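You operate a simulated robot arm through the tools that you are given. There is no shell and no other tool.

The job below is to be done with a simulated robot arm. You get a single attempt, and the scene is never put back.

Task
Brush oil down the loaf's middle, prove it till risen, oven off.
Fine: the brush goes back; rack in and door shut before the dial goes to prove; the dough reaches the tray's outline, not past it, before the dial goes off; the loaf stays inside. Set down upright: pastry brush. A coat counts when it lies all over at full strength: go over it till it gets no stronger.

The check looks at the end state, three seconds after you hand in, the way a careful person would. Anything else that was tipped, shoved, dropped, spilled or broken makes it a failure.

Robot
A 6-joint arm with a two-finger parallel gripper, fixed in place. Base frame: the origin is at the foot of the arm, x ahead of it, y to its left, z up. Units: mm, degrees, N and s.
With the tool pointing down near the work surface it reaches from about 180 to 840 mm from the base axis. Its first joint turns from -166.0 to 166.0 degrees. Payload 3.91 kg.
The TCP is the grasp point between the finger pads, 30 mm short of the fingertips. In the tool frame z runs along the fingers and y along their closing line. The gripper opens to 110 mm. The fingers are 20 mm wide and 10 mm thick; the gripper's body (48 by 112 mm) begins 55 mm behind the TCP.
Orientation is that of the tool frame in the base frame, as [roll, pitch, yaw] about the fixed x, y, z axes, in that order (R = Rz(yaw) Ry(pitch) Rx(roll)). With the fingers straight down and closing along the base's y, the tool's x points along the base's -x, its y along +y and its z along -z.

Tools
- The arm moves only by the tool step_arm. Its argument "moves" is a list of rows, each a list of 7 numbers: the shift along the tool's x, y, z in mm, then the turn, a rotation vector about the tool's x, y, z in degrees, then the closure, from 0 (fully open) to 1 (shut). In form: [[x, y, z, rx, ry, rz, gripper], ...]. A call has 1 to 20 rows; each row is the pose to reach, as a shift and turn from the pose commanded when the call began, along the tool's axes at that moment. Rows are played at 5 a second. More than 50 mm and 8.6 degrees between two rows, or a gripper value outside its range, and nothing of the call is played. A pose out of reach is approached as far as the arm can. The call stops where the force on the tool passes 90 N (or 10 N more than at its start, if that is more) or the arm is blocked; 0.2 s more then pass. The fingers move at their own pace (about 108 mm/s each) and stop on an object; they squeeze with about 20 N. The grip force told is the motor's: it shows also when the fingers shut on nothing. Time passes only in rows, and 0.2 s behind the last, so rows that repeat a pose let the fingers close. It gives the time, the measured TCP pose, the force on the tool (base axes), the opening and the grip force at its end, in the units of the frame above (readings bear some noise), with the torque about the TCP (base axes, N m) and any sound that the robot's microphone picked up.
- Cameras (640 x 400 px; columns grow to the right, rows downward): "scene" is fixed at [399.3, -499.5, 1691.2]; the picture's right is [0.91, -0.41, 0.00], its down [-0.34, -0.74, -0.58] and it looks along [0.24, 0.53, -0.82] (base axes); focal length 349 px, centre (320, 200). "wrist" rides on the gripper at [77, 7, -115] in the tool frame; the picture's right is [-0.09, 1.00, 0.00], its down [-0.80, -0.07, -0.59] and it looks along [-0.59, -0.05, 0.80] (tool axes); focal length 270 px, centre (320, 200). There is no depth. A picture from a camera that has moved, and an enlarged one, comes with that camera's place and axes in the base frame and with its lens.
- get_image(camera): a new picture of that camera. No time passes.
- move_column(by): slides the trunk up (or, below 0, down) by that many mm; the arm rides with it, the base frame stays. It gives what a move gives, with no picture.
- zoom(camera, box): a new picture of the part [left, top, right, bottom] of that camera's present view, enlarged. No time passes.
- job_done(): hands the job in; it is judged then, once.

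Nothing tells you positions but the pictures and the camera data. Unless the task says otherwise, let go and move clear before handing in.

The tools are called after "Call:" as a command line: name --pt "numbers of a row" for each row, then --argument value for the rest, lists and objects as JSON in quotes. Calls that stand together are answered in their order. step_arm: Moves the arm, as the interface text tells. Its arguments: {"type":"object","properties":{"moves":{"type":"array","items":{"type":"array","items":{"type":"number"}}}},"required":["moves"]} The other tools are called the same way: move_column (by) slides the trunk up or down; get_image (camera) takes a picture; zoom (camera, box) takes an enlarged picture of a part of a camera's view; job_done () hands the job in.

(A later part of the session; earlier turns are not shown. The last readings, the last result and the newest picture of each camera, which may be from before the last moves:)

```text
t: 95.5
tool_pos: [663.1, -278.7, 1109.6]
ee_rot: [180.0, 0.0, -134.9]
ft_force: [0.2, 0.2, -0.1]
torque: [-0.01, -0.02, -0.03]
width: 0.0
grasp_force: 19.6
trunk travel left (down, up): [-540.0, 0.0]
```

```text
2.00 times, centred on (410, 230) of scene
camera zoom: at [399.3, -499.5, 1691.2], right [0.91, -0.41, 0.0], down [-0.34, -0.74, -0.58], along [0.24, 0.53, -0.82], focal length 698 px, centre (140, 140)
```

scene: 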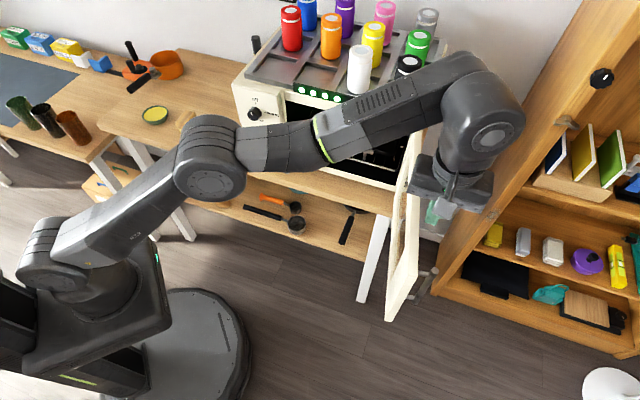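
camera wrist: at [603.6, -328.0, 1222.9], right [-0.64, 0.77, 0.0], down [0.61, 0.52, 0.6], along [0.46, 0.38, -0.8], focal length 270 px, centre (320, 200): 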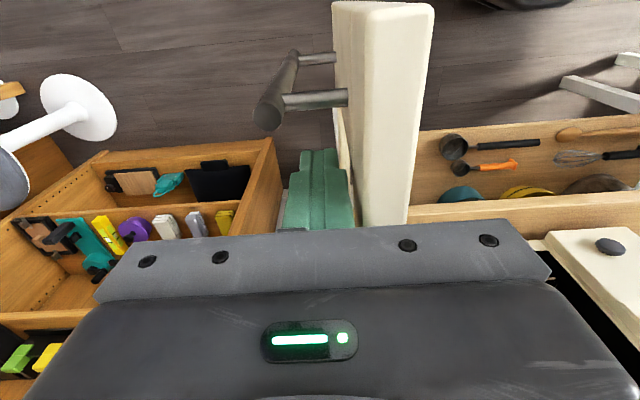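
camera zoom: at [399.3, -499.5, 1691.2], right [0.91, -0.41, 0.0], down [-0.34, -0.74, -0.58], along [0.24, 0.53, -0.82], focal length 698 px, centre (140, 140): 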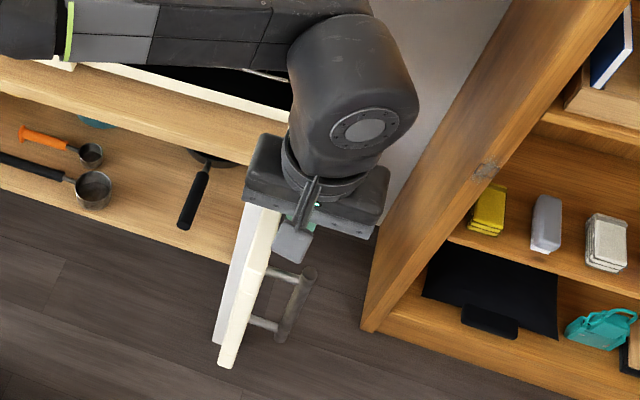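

The door swings freely. I'll continue along the arc.

Call:
step_arm --pt "0.5 16.2 0 0 0 0 1" --pt "1 32.5 0 0 0 0 1" --pt "1.4 48.7 0 0 0 0 1" --pt "-0.8 64.5 0 0 0 0 1" --pt "-3 80.3 0 0 0 0 1" --pt "-5.3 96 0 0 0 0 1" --pt "-10.2 111.1 0 0 0 0 1" --pt "-15.2 126.3 0 0 0 0 1" --pt "-20.1 141.4 0 0 0 0 1" --pt "-27.6 155.4 0 0 0 0 1" --pt "-35.1 169.5 0 0 0 0 1" --pt "-42.6 183.5 0 0 0 0 1"

Call:
get_image --camera "wrist"

Call:
get_image --camera "scene"

```text
t: 98.1
tool_pos: [563.1, -117.8, 1108.9]
ee_rot: [180.0, 0.1, -134.8]
ft_force: [-0.1, 0.4, 0.8]
torque: [0.0, 0.0, 0.01]
width: 0.0
grasp_force: 20.1
trunk travel left (down, up): [-540.0, 0.0]
```

```text
taken
camera wrist: at [503.4, -168.2, 1223.0], right [-0.64, 0.77, 0.0], down [0.61, 0.52, 0.6], along [0.46, 0.38, -0.8], focal length 270 px, centre (320, 200)
```

wrist: 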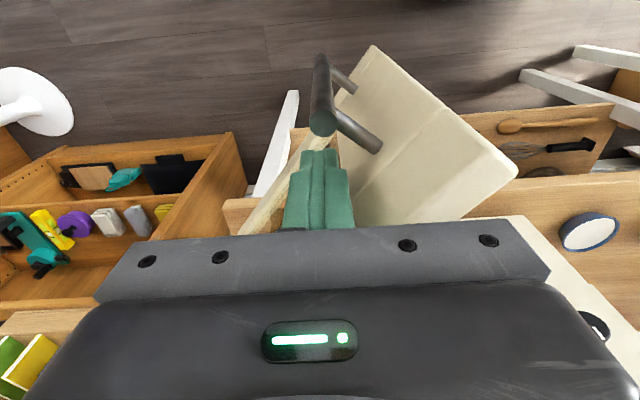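

```text
taken
```

scene: 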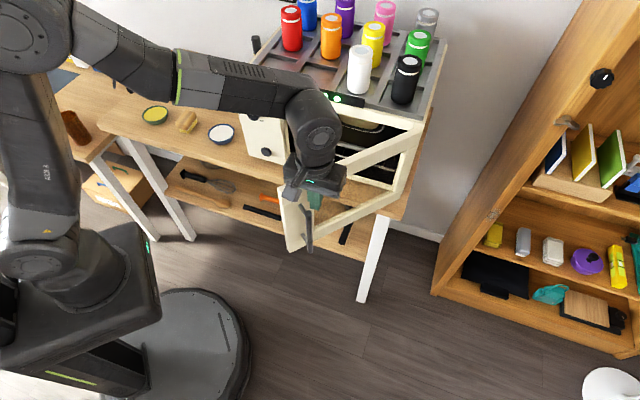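

About 50° left to go. I'll follow the arc with the vertical finger to roughly 15° open, then switch to a tilted push to stay clear of the oven top.

Call:
step_arm --pt "-7.2 9.2 0 0 0 0 1" --pt "-14.5 18.3 0 0 0 0 1" --pt "-21.7 27.5 0 0 0 0 1" --pt "-29 36.7 0 0 0 0 1" --pt "-37.8 44.6 0 0 0 0 1" --pt "-46.7 52.6 0 0 0 0 1" --pt "-55.6 60.6 0 0 0 0 1" --pt "-64.5 68.6 0 0 0 0 1" --pt "-74.6 74.9 0 0 0 0 1" --pt "-84.8 81.2 0 0 0 0 1" --pt "-95 87.5 0 0 0 0 1" --pt "-105.1 93.8 0 0 0 0 1" --pt "-116 98.7 0 0 0 0 1"

Call:
get_image --camera "wrist"

Call:
get_image --camera "scene"

```text
t: 100.9
tool_pos: [574.1, 33.6, 1108.2]
ee_rot: [180.0, 0.1, -134.9]
ft_force: [0.3, -0.2, 0.9]
torque: [-0.02, 0.0, -0.01]
width: 0.0
grasp_force: 19.8
trunk travel left (down, up): [-540.0, 0.0]
```

```text
taken
camera wrist: at [515.8, -16.4, 1223.0], right [-0.64, 0.77, 0.0], down [0.61, 0.52, 0.6], along [0.46, 0.38, -0.8], focal length 270 px, centre (320, 200)
```

wrist: 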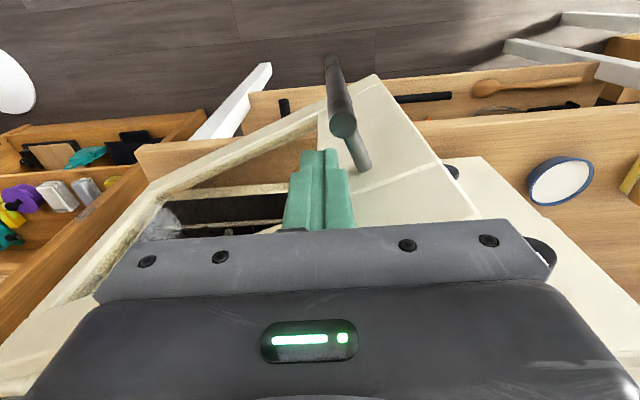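

```text
taken
```

scene: 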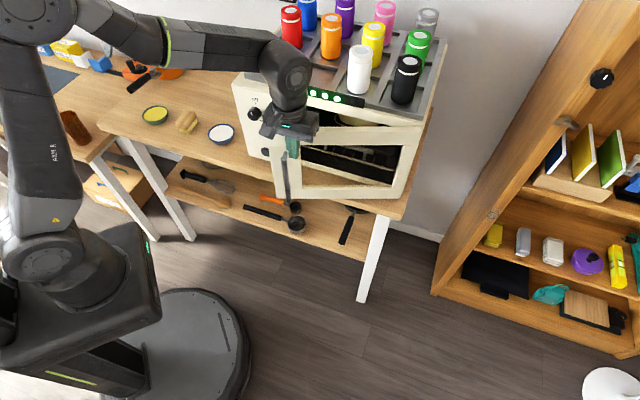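

Call:
step_arm --pt "45 0 0 0 0 0 1" --pt "90 0 0 0 0 0 1" --pt "135 0 0 0 0 0 1" --pt "180 0 0 0 0 0 1" --pt "180 0 0 0 -8 0 1" --pt "180 0 0 0 -16 0 1" --pt "180 0 0 0 -24 0 1" --pt "180 0 0 0 -32 0 1" --pt "180 0 0 0 -40 0 1" --pt "180 0 0 0 -48 0 1" --pt "180 0 0 0 -56 0 1" --pt "180 0 0 0 -64 0 1" --pt "180 0 0 0 -70 0 1" --pt "180 0 0 0 -70 0 1"

Call:
get_image --camera "wrist"

Call:
get_image --camera "scene"

```text
t: 103.9
tool_pos: [446.7, -94.7, 1108.6]
ee_rot: [179.9, 70.3, -134.8]
ft_force: [1.6, -0.4, -0.1]
torque: [-0.01, -0.01, -0.01]
width: 0.0
grasp_force: 20.7
trunk travel left (down, up): [-540.0, 0.0]
```

```text
taken
camera wrist: at [348.4, -184.3, 1074.9], right [-0.68, 0.72, 0.08], down [-0.15, -0.25, 0.96], along [0.71, 0.64, 0.28], focal length 270 px, centre (320, 200)
```

wrist: 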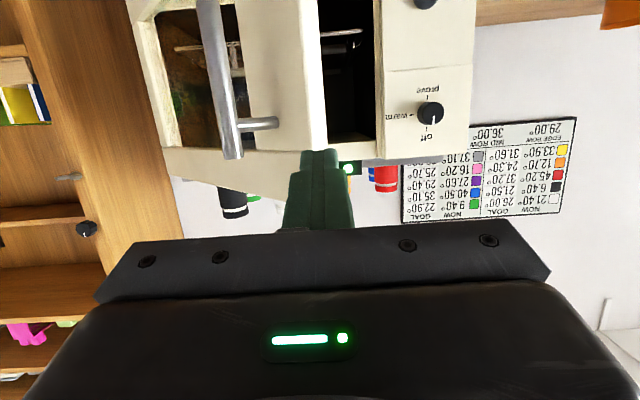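

```text
taken
```

scene: 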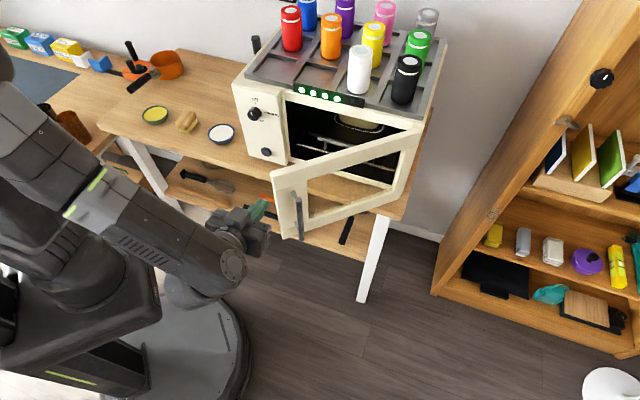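

The door swung back somewhat while I retracted. I'll check whether it's still moving and where exactly it is.

Call:
zoom --camera "scene" --box '[240, 90, 440, 260]'

Call:
step_arm --pt "0 0 0 0 0 0 1" --pt "0 0 0 0 0 0 1"

Call:
zoom --camera "scene" --box '[240, 90, 440, 260]'

```text
2.35 times, centred on (340, 175) of scene
camera zoom: at [399.3, -499.5, 1691.2], right [0.91, -0.41, 0.0], down [-0.34, -0.74, -0.58], along [0.24, 0.53, -0.82], focal length 821 px, centre (273, 259)
```

zoom: 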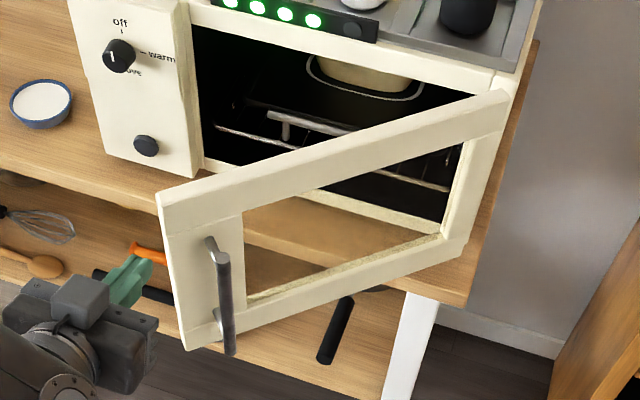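

```text
t: 104.5
tool_pos: [448.0, -92.8, 1109.2]
ee_rot: [180.0, 70.1, -134.9]
ft_force: [0.8, -0.6, 0.3]
torque: [0.02, 0.01, 0.0]
width: 0.0
grasp_force: 19.7
trunk travel left (down, up): [-540.0, 0.0]
```

```text
2.35 times, centred on (340, 175) of scene
camera zoom: at [399.3, -499.5, 1691.2], right [0.91, -0.41, 0.0], down [-0.34, -0.74, -0.58], along [0.24, 0.53, -0.82], focal length 821 px, centre (273, 259)
```

zoom: 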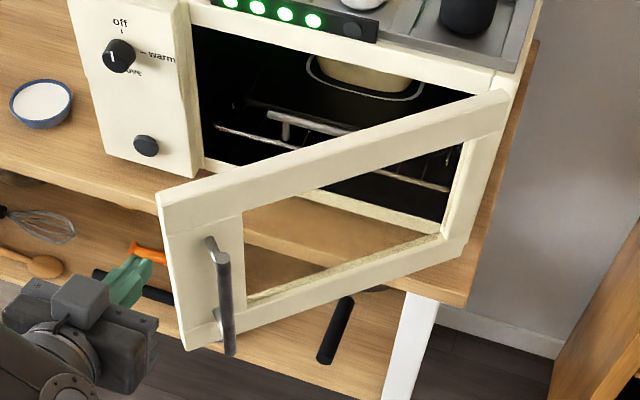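

The door is still, at about 41° open; the retracting finger probably caught its handle. I'll push again with the tilted fingertip, keeping to the right of the handle and following the arc.

Call:
step_arm --pt "0 -44 0 0 0 0 1" --pt "0 -85 0 0 0 0 1" --pt "-8.6 -85 23.5 0 0 0 1" --pt "-17.1 -78 47 0 0 0 1" --pt "-22.7 -66.7 62.5 0 0 0 1" --pt "-29.4 -49 80.8 0 0 0 1" --pt "-36.4 -31.5 100 0 0 0 1" --pt "-36.4 -31.5 100 0 0 0 1"

Call:
get_image --camera "wrist"

Call:
zoom --camera "scene" --box '[240, 90, 440, 260]'

```text
t: 106.3
tool_pos: [545.6, -41.0, 1108.4]
ee_rot: [-179.9, 70.0, -134.9]
ft_force: [0.4, 0.3, -0.3]
torque: [-0.01, 0.02, 0.0]
width: 0.3
grasp_force: 19.8
trunk travel left (down, up): [-540.0, 0.0]
```

```text
taken
camera wrist: at [445.3, -130.5, 1074.7], right [-0.68, 0.72, 0.08], down [-0.15, -0.25, 0.96], along [0.71, 0.64, 0.28], focal length 270 px, centre (320, 200)
```

wrist: 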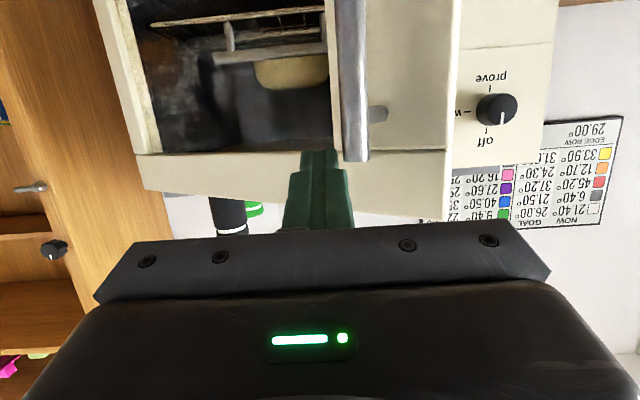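

```text
2.35 times, centred on (340, 175) of scene
camera zoom: at [399.3, -499.5, 1691.2], right [0.91, -0.41, 0.0], down [-0.34, -0.74, -0.58], along [0.24, 0.53, -0.82], focal length 821 px, centre (273, 259)
```

zoom: 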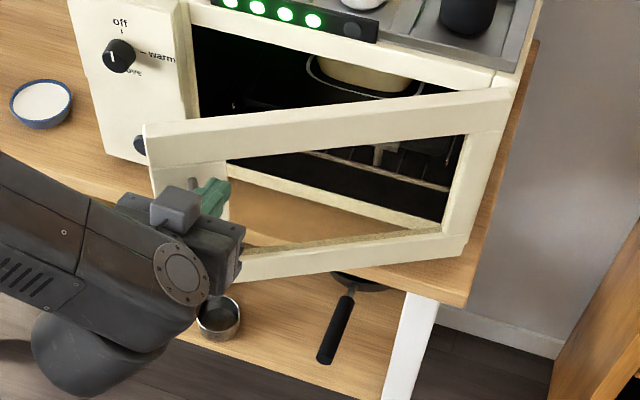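

Call:
step_arm --pt "-3.6 7 9.9 0 0 0 1" --pt "-7.2 14.1 19.7 0 0 0 1" --pt "-10.8 20 29.9 0 0 0 1" --pt "-14.5 25.6 40 0 0 0 1" --pt "-18.3 30.4 50.5 0 0 0 1" --pt "-22.2 35.1 61 0 0 0 1" --pt "-26.2 38.8 72 0 0 0 1" --pt "-30.2 42.4 82.9 0 0 0 1"

Call:
get_image --camera "wrist"

Call:
zoom --camera "scene" --box '[240, 90, 440, 260]'

```text
t: 108.1
tool_pos: [577.3, 51.7, 1107.7]
ee_rot: [-180.0, 70.0, -134.8]
ft_force: [-0.6, -0.5, 0.0]
torque: [0.02, 0.0, 0.03]
width: 0.0
grasp_force: 20.1
trunk travel left (down, up): [-540.0, 0.0]
```

```text
taken
camera wrist: at [477.9, -38.5, 1074.7], right [-0.68, 0.72, 0.08], down [-0.15, -0.25, 0.96], along [0.71, 0.64, 0.28], focal length 270 px, centre (320, 200)
```

wrist: 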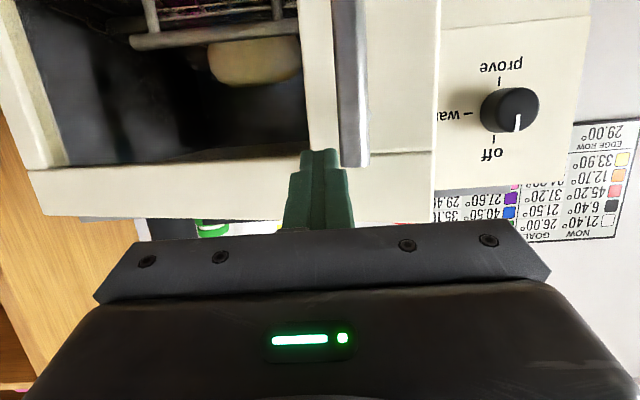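

```text
2.35 times, centred on (340, 175) of scene
camera zoom: at [399.3, -499.5, 1691.2], right [0.91, -0.41, 0.0], down [-0.34, -0.74, -0.58], along [0.24, 0.53, -0.82], focal length 821 px, centre (273, 259)
```

zoom: 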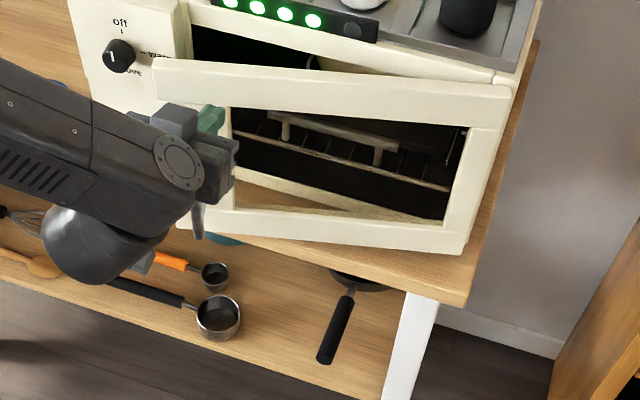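

Call:
step_arm --pt "-2.7 1.8 7.5 0 0 0 1" --pt "-5.4 3.5 15 0 0 0 1" --pt "-8.1 5.3 22.2 0 0 0 1" --pt "-10.9 6 30 0 0 0 1" --pt "-13.7 6.8 37.6 0 0 0 1"

Call:
get_image --camera "wrist"

Call:
zoom --camera "scene" --box '[240, 90, 440, 260]'

```text
t: 109.3
tool_pos: [602.2, 85.7, 1107.9]
ee_rot: [179.9, 70.0, -135.1]
ft_force: [0.5, -0.2, -0.2]
torque: [-0.07, 0.02, 0.02]
width: 0.4
grasp_force: 20.7
trunk travel left (down, up): [-540.0, 0.0]
```

```text
taken
camera wrist: at [501.7, -5.5, 1074.7], right [-0.68, 0.72, 0.08], down [-0.15, -0.25, 0.96], along [0.71, 0.64, 0.28], focal length 270 px, centre (320, 200)
```

wrist: 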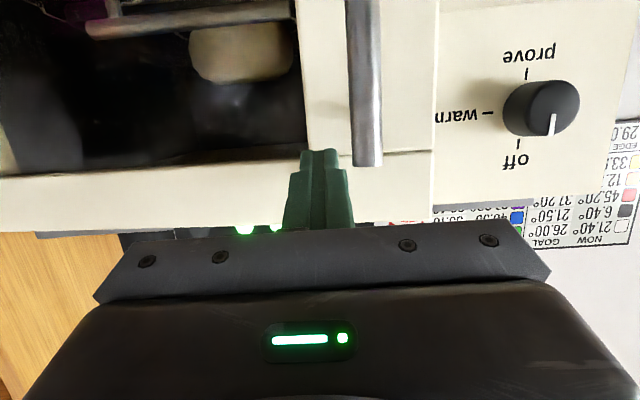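

```text
2.35 times, centred on (340, 175) of scene
camera zoom: at [399.3, -499.5, 1691.2], right [0.91, -0.41, 0.0], down [-0.34, -0.74, -0.58], along [0.24, 0.53, -0.82], focal length 821 px, centre (273, 259)
```

zoom: 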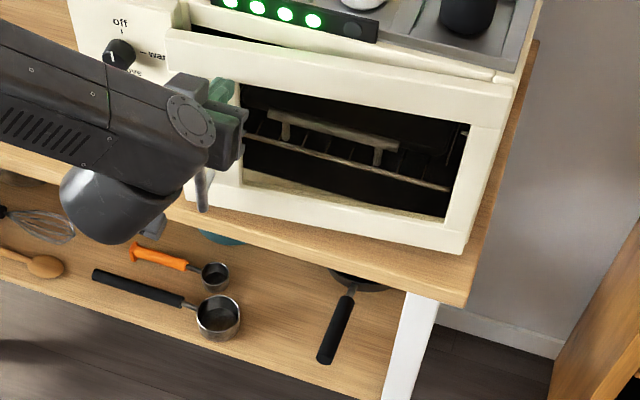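

Call:
step_arm --pt "-1.4 0.4 3.8 0 0 0 1" --pt "-2.7 0.8 7.5 0 0 0 1" --pt "-4.1 1 11.3 0 0 0 1"

Call:
zoom --camera "scene" --box '[240, 90, 440, 260]'

```text
t: 110.1
tool_pos: [609.9, 92.6, 1108.4]
ee_rot: [-180.0, 70.2, -134.9]
ft_force: [0.2, -0.2, -0.4]
torque: [0.0, -0.02, 0.01]
width: 0.1
grasp_force: 20.2
trunk travel left (down, up): [-540.0, 0.0]
```

```text
2.35 times, centred on (340, 175) of scene
camera zoom: at [399.3, -499.5, 1691.2], right [0.91, -0.41, 0.0], down [-0.34, -0.74, -0.58], along [0.24, 0.53, -0.82], focal length 821 px, centre (273, 259)
```

zoom: 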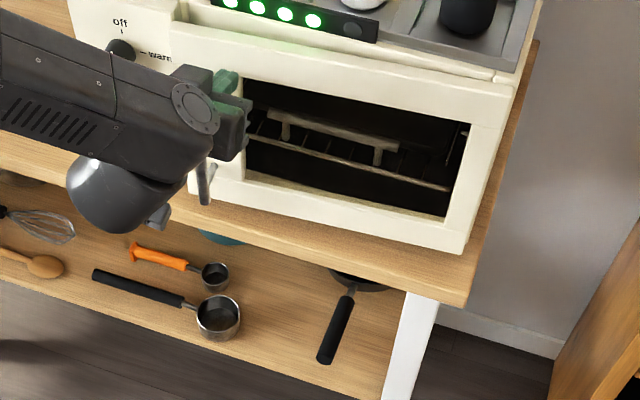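

Call:
step_arm --pt "-1 0 2.8 0 0 0 1" --pt "-2 0 5.6 0 0 0 1" --pt "-3 0 8.4 0 0 0 1"

Call:
zoom --camera "scene" --box '[240, 90, 440, 260]'

```text
t: 110.9
tool_pos: [615.4, 99.0, 1109.7]
ee_rot: [179.9, 70.0, -134.9]
ft_force: [0.1, 0.0, 0.0]
torque: [0.0, 0.02, 0.03]
width: 0.0
grasp_force: 20.3
trunk travel left (down, up): [-540.0, 0.0]
```

```text
2.35 times, centred on (340, 175) of scene
camera zoom: at [399.3, -499.5, 1691.2], right [0.91, -0.41, 0.0], down [-0.34, -0.74, -0.58], along [0.24, 0.53, -0.82], focal length 821 px, centre (273, 259)
```

zoom: 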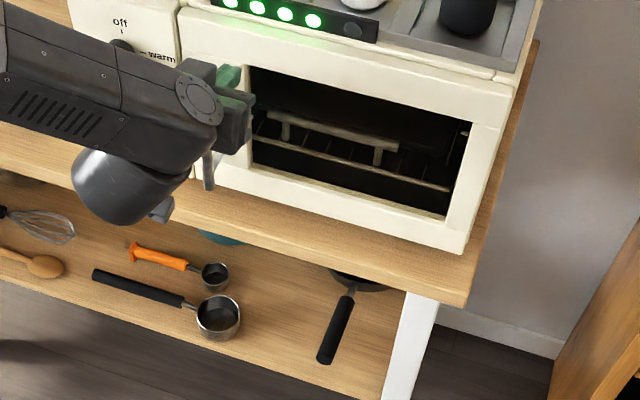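

Call:
step_arm --pt "-1 0 2.8 0 0 0 1" --pt "-2 0 5.6 0 0 0 1" --pt "-3 0 8.4 0 0 0 1"

Call:
zoom --camera "scene" --box '[240, 90, 440, 260]'

```text
t: 111.7
tool_pos: [622.0, 107.0, 1108.6]
ee_rot: [179.9, 70.2, -135.1]
ft_force: [0.3, 0.7, 1.0]
torque: [-0.01, 0.03, 0.03]
width: 0.2
grasp_force: 19.5
trunk travel left (down, up): [-540.0, 0.0]
```

```text
2.35 times, centred on (340, 175) of scene
camera zoom: at [399.3, -499.5, 1691.2], right [0.91, -0.41, 0.0], down [-0.34, -0.74, -0.58], along [0.24, 0.53, -0.82], focal length 821 px, centre (273, 259)
```

zoom: 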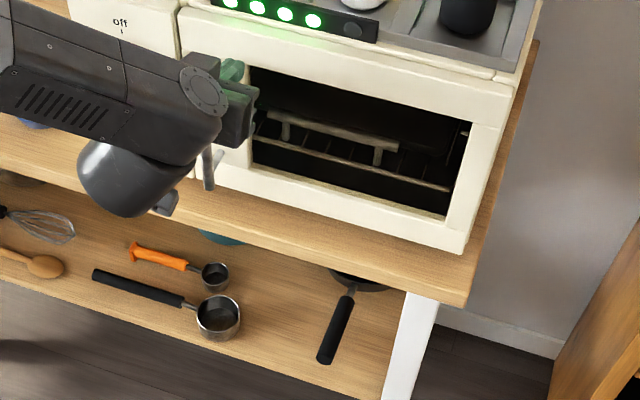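

Call:
step_arm --pt "-1 0 2.8 0 0 0 1" --pt "-2 0 5.6 0 0 0 1"

Call:
get_image --camera "wrist"

Call:
zoom --camera "scene" --box '[270, 80, 420, 200]'

```text
t: 112.3
tool_pos: [623.9, 108.9, 1109.9]
ee_rot: [179.9, 69.9, -135.0]
ft_force: [-7.8, -6.9, 0.3]
torque: [-0.1, -0.03, 0.03]
width: 0.0
grasp_force: 20.1
trunk travel left (down, up): [-540.0, 0.0]
```

```text
taken
camera wrist: at [524.4, 19.1, 1075.1], right [-0.68, 0.72, 0.08], down [-0.15, -0.25, 0.96], along [0.71, 0.64, 0.28], focal length 270 px, centre (320, 200)
```

wrist: 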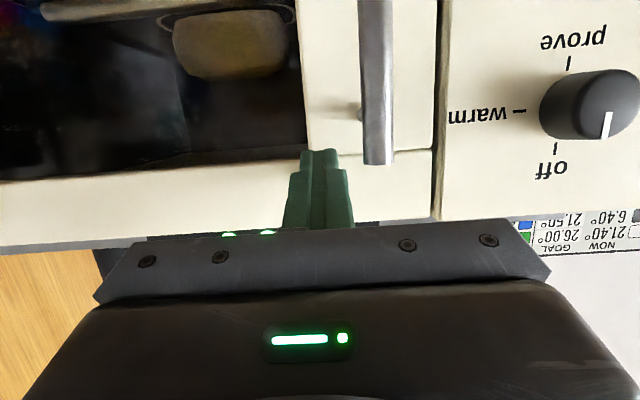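

```text
3.33 times, centred on (345, 140) of scene
camera zoom: at [399.3, -499.5, 1691.2], right [0.91, -0.41, 0.0], down [-0.34, -0.74, -0.58], along [0.24, 0.53, -0.82], focal length 1163 px, centre (237, 400)
```

zoom: 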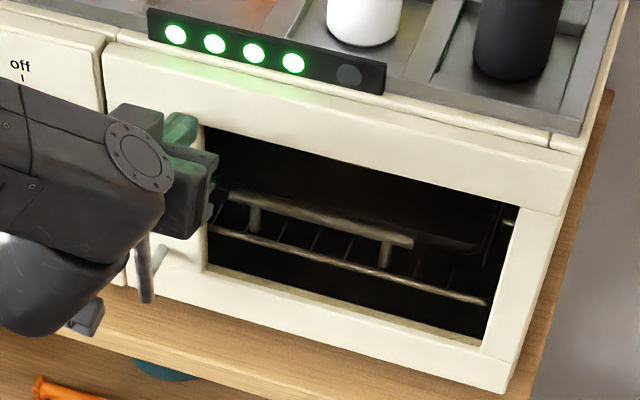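

The door is flush and pushing back now. I'll press a bit more firmly to be sure it has fully shut.

Call:
step_arm --pt "-0.7 0 1.9 0 0 0 1" --pt "-1 0 2.8 0 0 0 1" --pt "-1 0 2.8 0 0 0 1"

Call:
step_arm --pt "3.4 0 -9.4 0 0 0 1" --pt "17 0 -47 0 0 0 1" --pt "34 0 -94 0 0 0 1" --pt "51 0 -141 0 0 0 1" --pt "68 0 -188 0 0 0 1" --pt "68 0 -188 0 0 0 1"

Call:
get_image --camera "wrist"

Call:
zoom --camera "scene" --box '[230, 80, 430, 220]'

```text
t: 113.1
tool_pos: [624.2, 109.7, 1107.3]
ee_rot: [179.8, 70.1, -135.0]
ft_force: [-27.2, -21.0, -12.3]
torque: [-0.53, 0.04, 0.13]
width: 0.1
grasp_force: 19.7
trunk travel left (down, up): [-540.0, 0.0]
```

```text
t: 114.5
tool_pos: [484.3, -29.2, 1107.9]
ee_rot: [180.0, 70.0, -134.9]
ft_force: [-0.7, 0.0, -0.8]
torque: [0.0, 0.0, -0.03]
width: 0.0
grasp_force: 19.9
trunk travel left (down, up): [-540.0, 0.0]
```

```text
taken
camera wrist: at [385.2, -118.8, 1074.7], right [-0.68, 0.72, 0.08], down [-0.15, -0.25, 0.96], along [0.71, 0.64, 0.28], focal length 270 px, centre (320, 200)
```

wrist: 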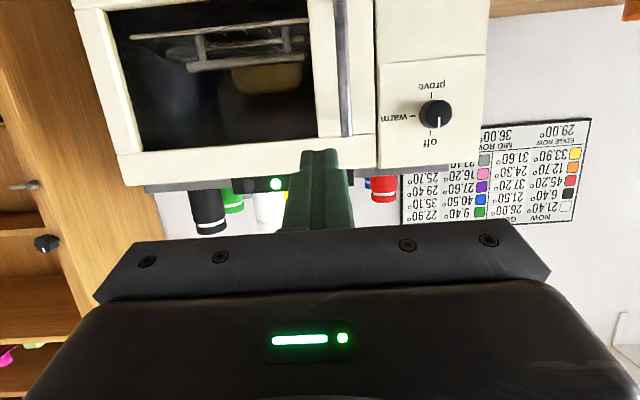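

```text
2.86 times, centred on (330, 150) of scene
camera zoom: at [399.3, -499.5, 1691.2], right [0.91, -0.41, 0.0], down [-0.34, -0.74, -0.58], along [0.24, 0.53, -0.82], focal length 997 px, centre (291, 343)
```

zoom: 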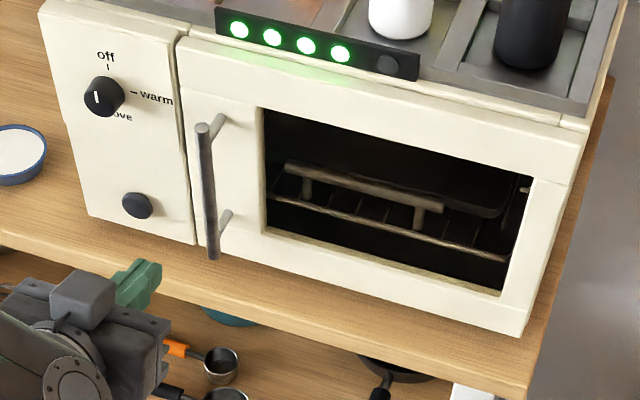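

Door shut. Now the dial: its face is near (533, 207, 1080). I'll level the tool to horizontal, stand off in front of the dial and look closely.

Call:
step_arm --pt "-13 33 -5 0 -7 0 1" --pt "-20 66 -8 0 -14 0 1" --pt "-26 100 -10 0 -20 0 1" --pt "-26 133 -10 0 -20 0 1" --pt "-26 133 -10 0 -20 0 1"

Call:
get_image --camera "wrist"

Call:
get_image --camera "scene"

```text
t: 115.7
tool_pos: [391.0, 65.1, 1137.3]
ee_rot: [4.2, 90.0, 49.2]
ft_force: [-0.1, -0.3, -0.4]
torque: [0.0, 0.02, -0.03]
width: 0.2
grasp_force: 19.7
trunk travel left (down, up): [-540.0, 0.0]
```

```text
taken
camera wrist: at [305.6, -11.4, 1059.4], right [-0.71, 0.7, 0.09], down [-0.37, -0.47, 0.8], along [0.6, 0.53, 0.59], focal length 270 px, centre (320, 200)
```

wrist: 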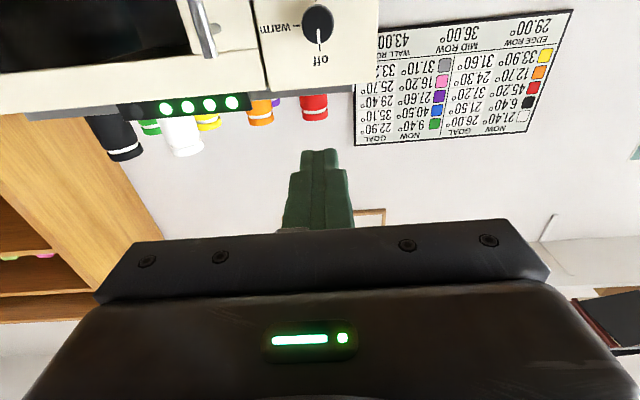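

```text
taken
```

scene: 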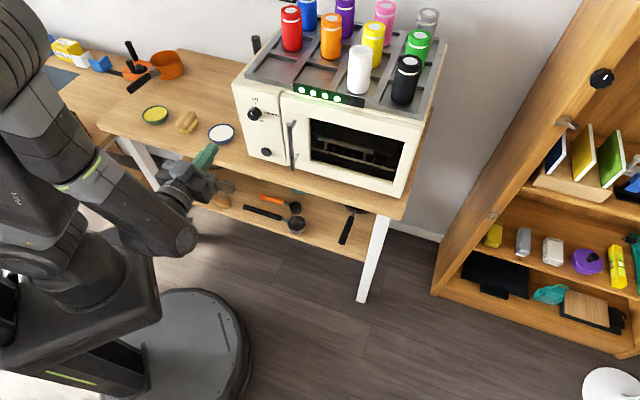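

Tool is horizontal and in line with the dial. Before grasping, I'll test in free space how far the wrist can roll, since the dial needs a 180° turn.

Call:
step_arm --pt "0 0 0 0 0 8.5 1" --pt "0 0 0 0 0 17 1" --pt "0 0 0 0 0 25.5 1" --pt "0 0 0 0 0 34 1" --pt "0 0 0 0 0 42.5 1" --pt "0 0 0 0 0 51 1" --pt "0 0 0 0 0 59.5 1" --pt "0 0 0 0 0 68 1" --pt "0 0 0 0 0 76.5 1" --pt "0 0 0 0 0 85 1" --pt "0 0 0 0 0 93 1" --pt "0 0 0 0 0 101.5 1" --pt "0 0 0 0 0 110 1" --pt "0 0 0 0 0 118.5 1" --pt "0 0 0 0 0 127 1" --pt "0 0 0 0 0 135.5 1" --pt "0 0 0 0 0 144 1" --pt "0 0 0 0 0 152.5 1" --pt "0 0 0 0 0 161 1" --pt "0 0 0 0 0 169.5 1"

Call:
get_image --camera "wrist"

Call:
get_image --camera "scene"

```text
t: 119.9
tool_pos: [393.0, 63.3, 1136.1]
ee_rot: [89.6, -79.6, 135.5]
ft_force: [-1.2, -0.5, 0.4]
torque: [0.0, -0.06, 0.02]
width: 0.2
grasp_force: 20.1
trunk travel left (down, up): [-540.0, 0.0]
```

```text
taken
camera wrist: at [305.7, -11.8, 1213.3], right [0.71, -0.7, 0.09], down [-0.37, -0.47, -0.8], along [0.61, 0.53, -0.59], focal length 270 px, centre (320, 200)
```

wrist: 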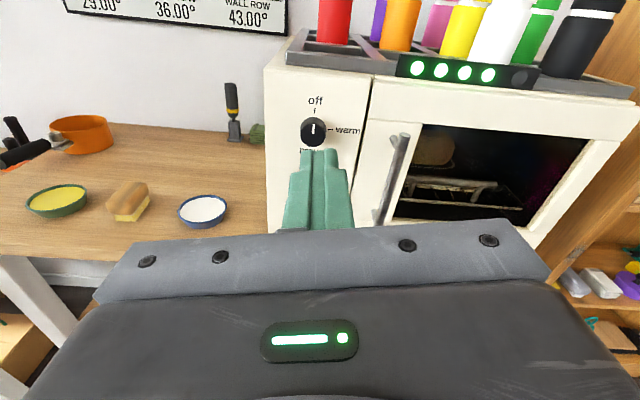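

```text
taken
```

scene: 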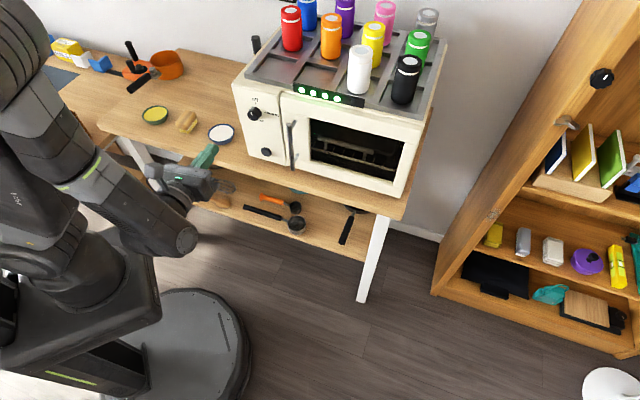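

The wrist rolls nearly 180° without trouble, and with the camera on top I can see both the dial and the window. Zooming in.

Call:
zoom --camera "wrist" --box '[380, 100, 600, 240]'

Call:
zoom --camera "wrist" --box '[260, 80, 380, 160]'

```text
2.86 times, centred on (490, 170) of wrist
camera zoom: at [305.7, -11.8, 1213.3], right [0.71, -0.7, 0.09], down [-0.37, -0.47, -0.8], along [0.61, 0.53, -0.59], focal length 772 px, centre (-166, 286)
```

zoom: 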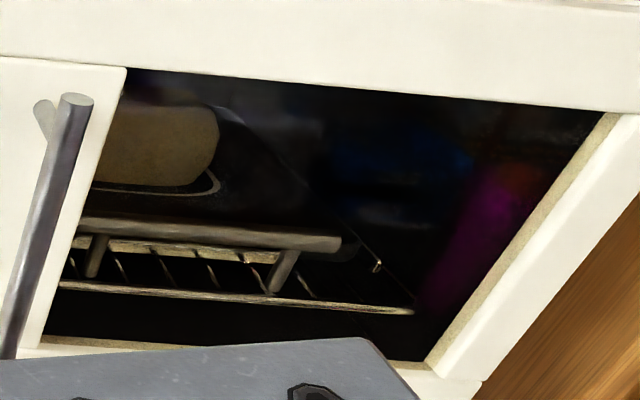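

```text
5.00 times, centred on (320, 120) of wrist
camera zoom: at [305.7, -11.8, 1213.3], right [0.71, -0.7, 0.09], down [-0.37, -0.47, -0.8], along [0.61, 0.53, -0.59], focal length 1351 px, centre (320, 600)
```

zoom: 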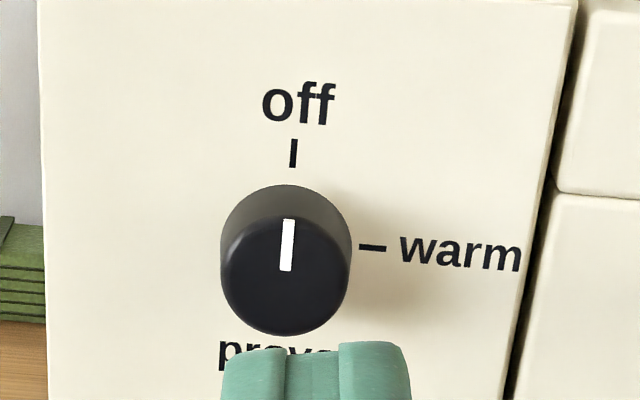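

The dial axis is at w ≈ 228, z ≈ 1080, with ⌀32 mm and a face at d ≈ 522. From this stand-off I can also see the dough and outline through the glass. I'll check a little more roll range, then roll back.

Call:
step_arm --pt "0 0 0 0 0 7 1" --pt "0 0 0 0 0 14 1" --pt "0 0 0 0 0 20 1" --pt "0 0 0 0 0 20 1"

Call:
zoom --camera "wrist" --box '[260, 60, 380, 160]'

```text
t: 120.9
tool_pos: [392.5, 64.0, 1137.6]
ee_rot: [-89.6, -80.4, -45.3]
ft_force: [0.5, -0.5, 0.3]
torque: [-0.01, 0.0, 0.01]
width: 0.0
grasp_force: 19.6
trunk travel left (down, up): [-540.0, 0.0]
```

```text
4.00 times, centred on (320, 110) of wrist
camera zoom: at [324.8, -30.8, 1210.9], right [0.69, -0.68, -0.25], down [-0.56, -0.28, -0.78], along [0.46, 0.68, -0.57], focal length 1081 px, centre (320, 560)
```

zoom: 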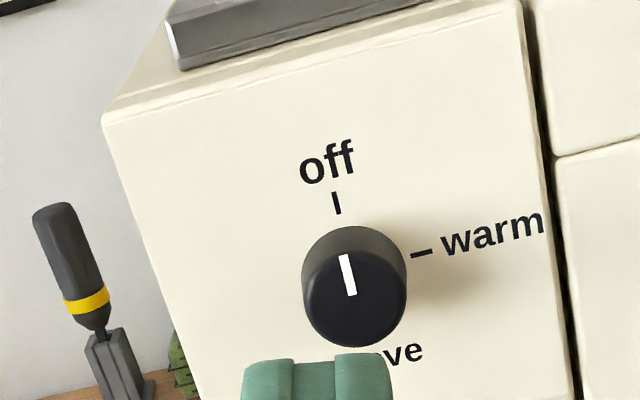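

Call:
step_arm --pt "0 0 0 0 0 -8.5 1" --pt "0 0 0 0 0 -17 1" --pt "0 0 0 0 0 -25.5 1" --pt "0 0 0 0 0 -34 1" --pt "0 0 0 0 0 -42.5 1" --pt "0 0 0 0 0 -51 1" --pt "0 0 0 0 0 -59.5 1" --pt "0 0 0 0 0 -68 1" --pt "0 0 0 0 0 -76.5 1" --pt "0 0 0 0 0 -85 1" --pt "0 0 0 0 0 -93.5 1" --pt "0 0 0 0 0 -102 1" --pt "0 0 0 0 0 -110.5 1" --pt "0 0 0 0 0 -119 1" --pt "0 0 0 0 0 -127.5 1" --pt "0 0 0 0 0 -136 1" --pt "0 0 0 0 0 -144.5 1" --pt "0 0 0 0 0 -153 1" --pt "0 0 0 0 0 -161.5 1" --pt "0 0 0 0 0 -170 1"

Call:
step_arm --pt "0 0 0 0 0 -7 1" --pt "0 0 0 0 0 -14 1" --pt "0 0 0 0 0 -19.5 1" --pt "0 0 0 0 0 -19.5 1"

Call:
get_image --camera "wrist"

```text
t: 125.1
tool_pos: [392.9, 63.6, 1135.7]
ee_rot: [89.8, 70.6, 134.9]
ft_force: [-0.5, 0.6, 0.3]
torque: [0.0, -0.01, -0.01]
width: 0.0
grasp_force: 20.0
trunk travel left (down, up): [-540.0, 0.0]
```

```text
t: 126.1
tool_pos: [392.1, 64.2, 1137.1]
ee_rot: [-36.8, 89.9, 8.2]
ft_force: [1.0, 0.3, -0.4]
torque: [0.04, 0.04, 0.0]
width: 0.3
grasp_force: 19.6
trunk travel left (down, up): [-540.0, 0.0]
```

```text
taken
camera wrist: at [306.1, -11.6, 1059.4], right [-0.71, 0.7, 0.09], down [-0.37, -0.47, 0.8], along [0.6, 0.53, 0.59], focal length 270 px, centre (320, 200)
```

wrist: 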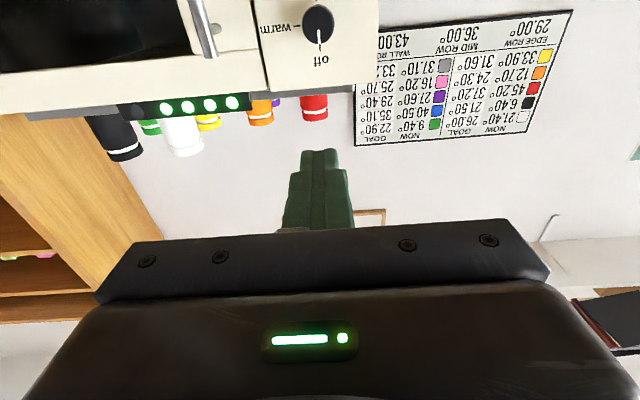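

Now I'll line up with the dial axis, open the fingers to about 60 mm and approach.

Call:
step_arm --pt "28 4 0 0 0 0 0.45" --pt "57 4 0 0 0 0 0.45" --pt "57 4 45 0 0 0 0.45" --pt "57 4 90 0 0 0 0.45" --pt "57 4 125 0 0 0 0.45" --pt "57 4 125 0 0 0 0.45"

Call:
get_image --camera "wrist"

Call:
zoom --camera "scene" --box '[200, 70, 320, 170]'

```text
t: 127.5
tool_pos: [477.7, 157.9, 1079.7]
ee_rot: [19.4, 89.9, 64.4]
ft_force: [0.5, -0.2, -0.3]
torque: [-0.03, 0.01, 0.01]
width: 60.9
grasp_force: 0.1
out of reach, approached as far as the arm can: row 2, 3
trunk travel left (down, up): [-540.0, 0.0]
```

```text
taken
camera wrist: at [391.5, 80.7, 1002.7], right [-0.71, 0.7, 0.09], down [-0.37, -0.47, 0.8], along [0.6, 0.53, 0.59], focal length 270 px, centre (320, 200)
```

wrist: 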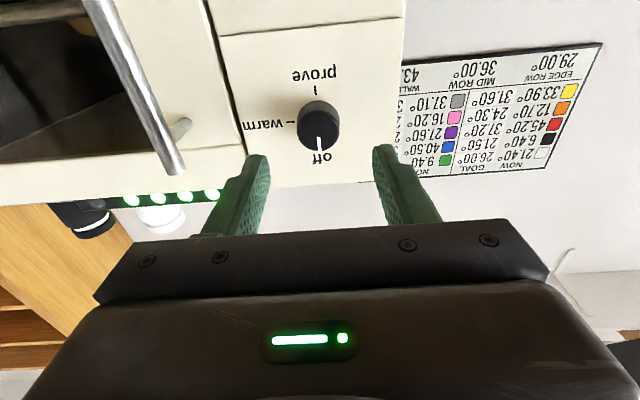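

```text
4.00 times, centred on (260, 120) of scene
camera zoom: at [399.3, -499.5, 1691.2], right [0.91, -0.41, 0.0], down [-0.34, -0.74, -0.58], along [0.24, 0.53, -0.82], focal length 1395 px, centre (560, 520)
```

zoom: 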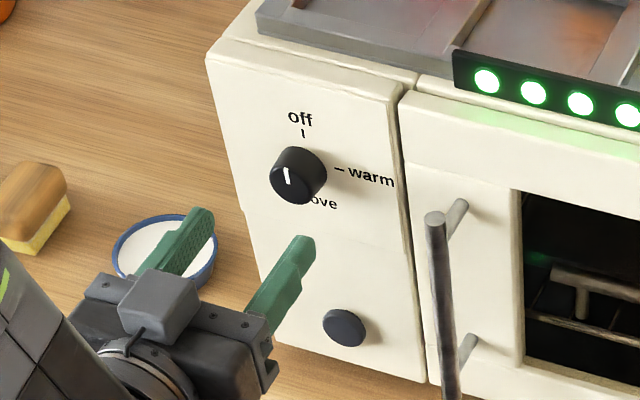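

Call:
step_arm --pt "0 0 20 0 0 0 0.45" --pt "0 0 38 0 0 0 0.45" --pt "0 0 38 0 0 0 0.45"

Call:
get_image --camera "wrist"

Call:
zoom --camera "scene" --box '[200, 70, 320, 170]'

```text
t: 128.3
tool_pos: [504.4, 183.7, 1080.8]
ee_rot: [26.8, 89.9, 71.9]
ft_force: [0.3, -0.5, -0.5]
torque: [0.0, -0.03, -0.01]
width: 60.3
grasp_force: 0.1
trunk travel left (down, up): [-540.0, 0.0]
```

```text
taken
camera wrist: at [418.3, 107.1, 1003.3], right [-0.71, 0.7, 0.09], down [-0.37, -0.47, 0.8], along [0.6, 0.53, 0.59], focal length 270 px, centre (320, 200)
```

wrist: 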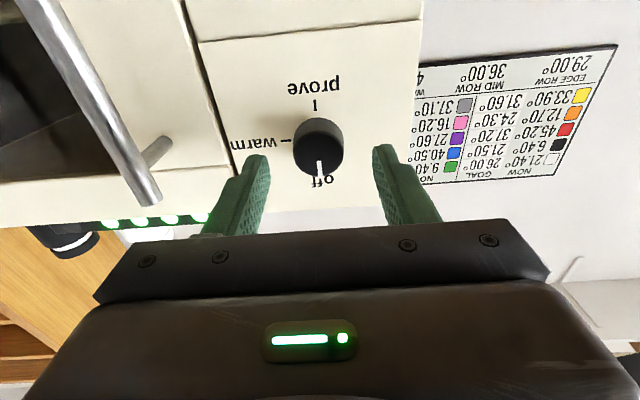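

```text
4.00 times, centred on (260, 120) of scene
camera zoom: at [399.3, -499.5, 1691.2], right [0.91, -0.41, 0.0], down [-0.34, -0.74, -0.58], along [0.24, 0.53, -0.82], focal length 1395 px, centre (560, 520)
```

zoom: 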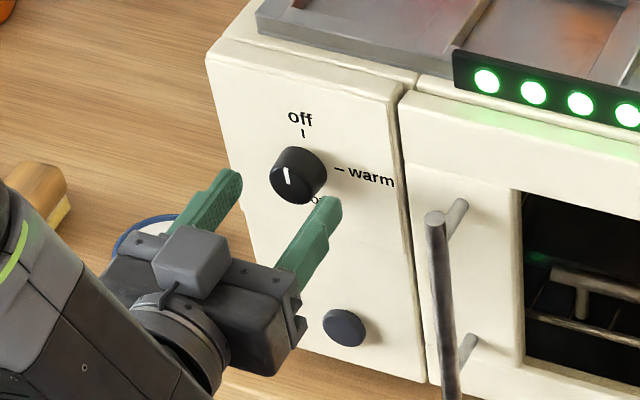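

Call:
step_arm --pt "0 0 11 0 0 0 0.45" --pt "0 0 21 0 0 0 0.45" --pt "0 0 21 0 0 0 0.45"

Call:
get_image --camera "wrist"

Call:
zoom --camera "scene" --box '[220, 75, 300, 140]'

```text
t: 129.1
tool_pos: [518.7, 198.0, 1080.6]
ee_rot: [9.9, 89.9, 55.1]
ft_force: [-0.4, 0.1, -0.2]
torque: [0.0, 0.04, -0.02]
width: 60.8
grasp_force: 0.0
trunk travel left (down, up): [-540.0, 0.0]
```

```text
taken
camera wrist: at [433.0, 121.9, 1003.0], right [-0.71, 0.7, 0.09], down [-0.37, -0.47, 0.8], along [0.6, 0.53, 0.59], focal length 270 px, centre (320, 200)
```

wrist: 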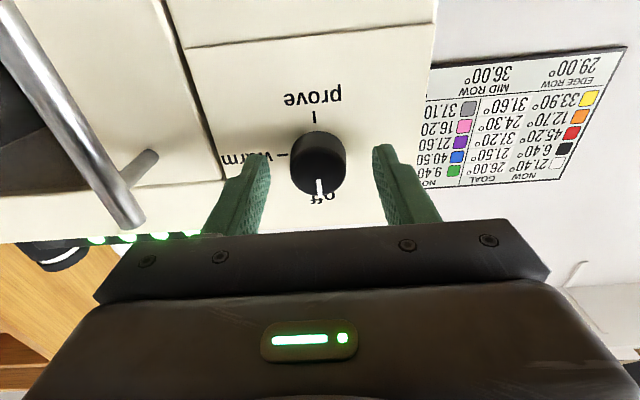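

```text
6.15 times, centred on (260, 108) of scene
camera zoom: at [399.3, -499.5, 1691.2], right [0.91, -0.41, 0.0], down [-0.34, -0.74, -0.58], along [0.24, 0.53, -0.82], focal length 2146 px, centre (689, 769)
```

zoom: 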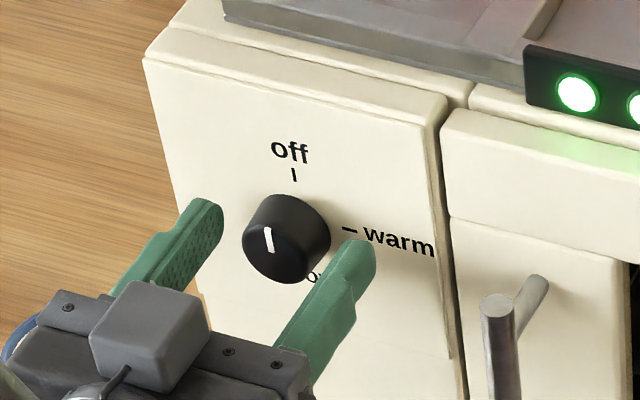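

Call:
step_arm --pt "2 -1 1 0 0 0 0.45" --pt "2 -1 1 0 0 0 0.6" --pt "2 -1 1 0 0 0 0.75" --pt "2 -1 1 0 0 0 1" --pt "2 -1 1 0 0 0 1"

Call:
get_image --camera "wrist"

Call:
zoom --camera "scene" --box '[220, 75, 300, 140]'

```text
t: 130.3
tool_pos: [520.6, 197.5, 1078.1]
ee_rot: [8.8, 89.8, 53.9]
ft_force: [0.8, -0.4, -0.6]
torque: [0.09, -0.06, 0.03]
width: 32.8
grasp_force: 44.9
trunk travel left (down, up): [-540.0, 0.0]
```

```text
taken
camera wrist: at [434.4, 121.8, 1000.8], right [-0.71, 0.7, 0.09], down [-0.37, -0.47, 0.8], along [0.6, 0.53, 0.59], focal length 270 px, centre (320, 200)
```

wrist: 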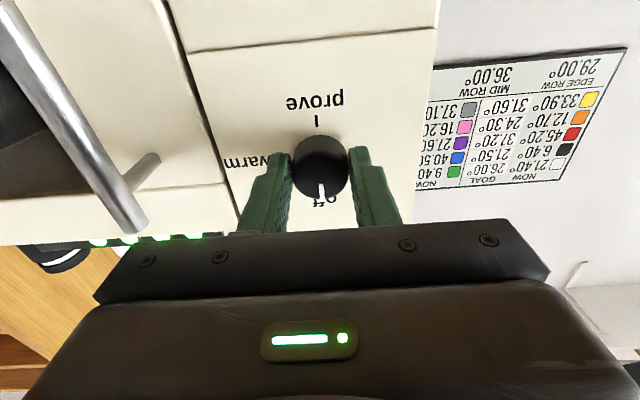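

```text
6.15 times, centred on (260, 108) of scene
camera zoom: at [399.3, -499.5, 1691.2], right [0.91, -0.41, 0.0], down [-0.34, -0.74, -0.58], along [0.24, 0.53, -0.82], focal length 2146 px, centre (689, 769)
```

zoom: 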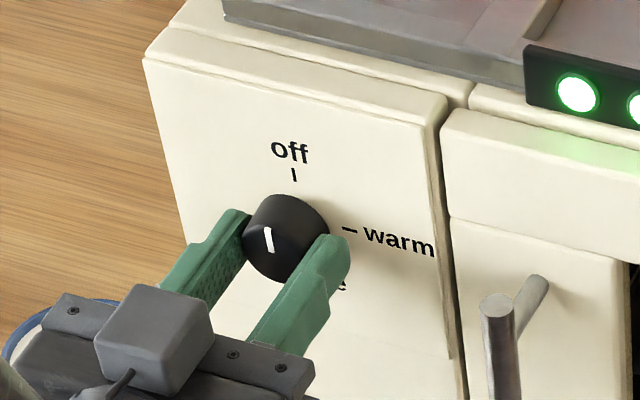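

The dial is gripped cleanly (32.8 mm). I'll start turning clockwise and check halfway that it follows.

Call:
step_arm --pt "0 0 0 0 0 8.5 1" --pt "0 0 0 0 0 17 1" --pt "0 0 0 0 0 25.5 1" --pt "0 0 0 0 0 34 1" --pt "0 0 0 0 0 42.5 1"

Call:
zoom --camera "scene" --box '[220, 75, 300, 140]'

Call:
get_image --camera "wrist"

```text
t: 131.5
tool_pos: [520.1, 198.6, 1077.7]
ee_rot: [89.8, 47.4, 135.1]
ft_force: [-3.7, 6.7, 4.9]
torque: [0.24, -0.23, 0.14]
width: 32.7
grasp_force: 45.3
trunk travel left (down, up): [-540.0, 0.0]
```

```text
6.15 times, centred on (260, 108) of scene
camera zoom: at [399.3, -499.5, 1691.2], right [0.91, -0.41, 0.0], down [-0.34, -0.74, -0.58], along [0.24, 0.53, -0.82], focal length 2146 px, centre (689, 769)
```

zoom: 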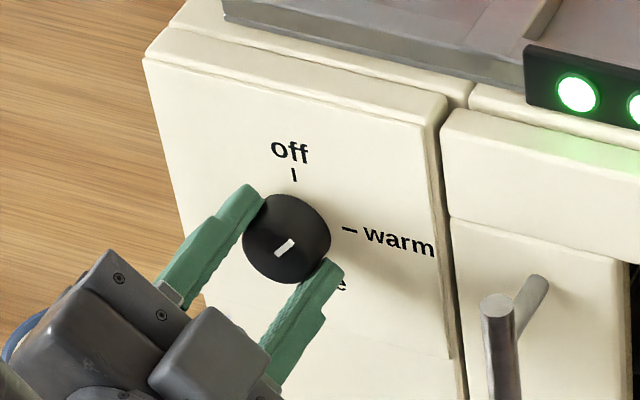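

```text
taken
camera wrist: at [398.1, 157.9, 1026.1], right [-0.48, 0.47, 0.74], down [0.0, -0.84, 0.54], along [0.88, 0.26, 0.4], focal length 270 px, centre (320, 200)
```

wrist: 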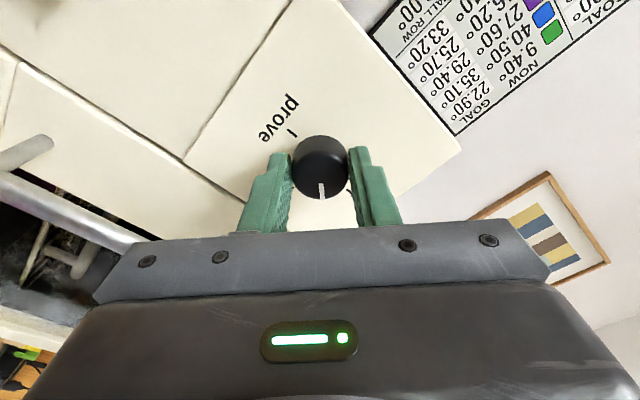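

It tracks with no slip. I'll continue straight on to prove.

Call:
step_arm --pt "0 0 0 0 0 8.5 1" --pt "0 0 0 0 0 17 1" --pt "0 0 0 0 0 25.5 1" --pt "0 0 0 0 0 34 1" --pt "0 0 0 0 0 42.5 1" --pt "0 0 0 0 0 51 1" --pt "0 0 0 0 0 59.5 1" --pt "0 0 0 0 0 68 1" --pt "0 0 0 0 0 76.5 1" --pt "0 0 0 0 0 85 1" --pt "0 0 0 0 0 93.5 1" --pt "0 0 0 0 0 102 1" --pt "0 0 0 0 0 110.5 1" --pt "0 0 0 0 0 119 1" --pt "0 0 0 0 0 127.5 1"

Call:
get_image --camera "wrist"

Call:
zoom --camera "scene" --box '[220, 75, 300, 140]'

```text
t: 134.7
tool_pos: [519.6, 196.7, 1078.2]
ee_rot: [89.9, -80.1, 135.3]
ft_force: [7.1, 4.8, 17.9]
torque: [0.02, -1.12, -0.08]
width: 32.5
grasp_force: 45.0
trunk travel left (down, up): [-540.0, 0.0]
```

```text
taken
camera wrist: at [434.5, 120.9, 1154.3], right [0.71, -0.7, 0.08], down [-0.37, -0.47, -0.8], along [0.6, 0.53, -0.59], focal length 270 px, centre (320, 200)
```

wrist: 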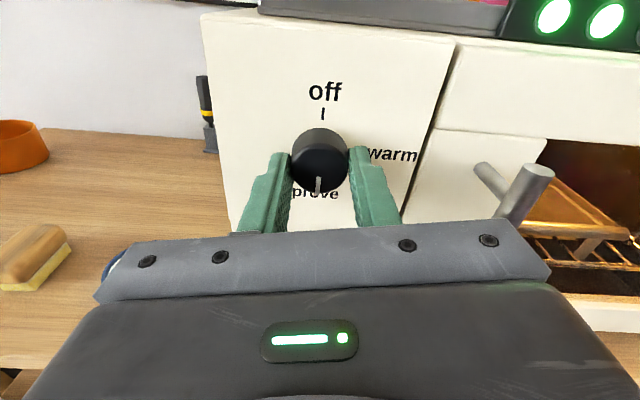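

```text
6.15 times, centred on (260, 108) of scene
camera zoom: at [399.3, -499.5, 1691.2], right [0.91, -0.41, 0.0], down [-0.34, -0.74, -0.58], along [0.24, 0.53, -0.82], focal length 2146 px, centre (689, 769)
```

zoom: 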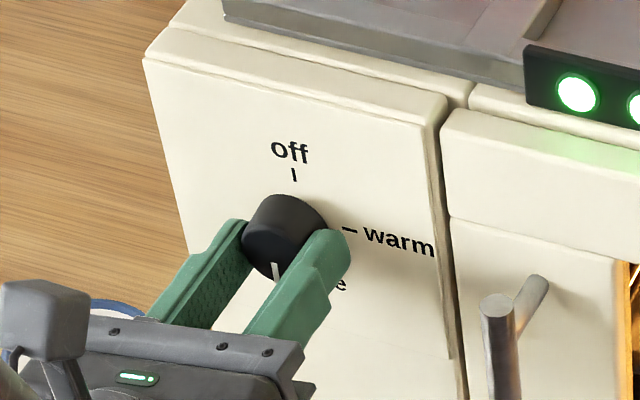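

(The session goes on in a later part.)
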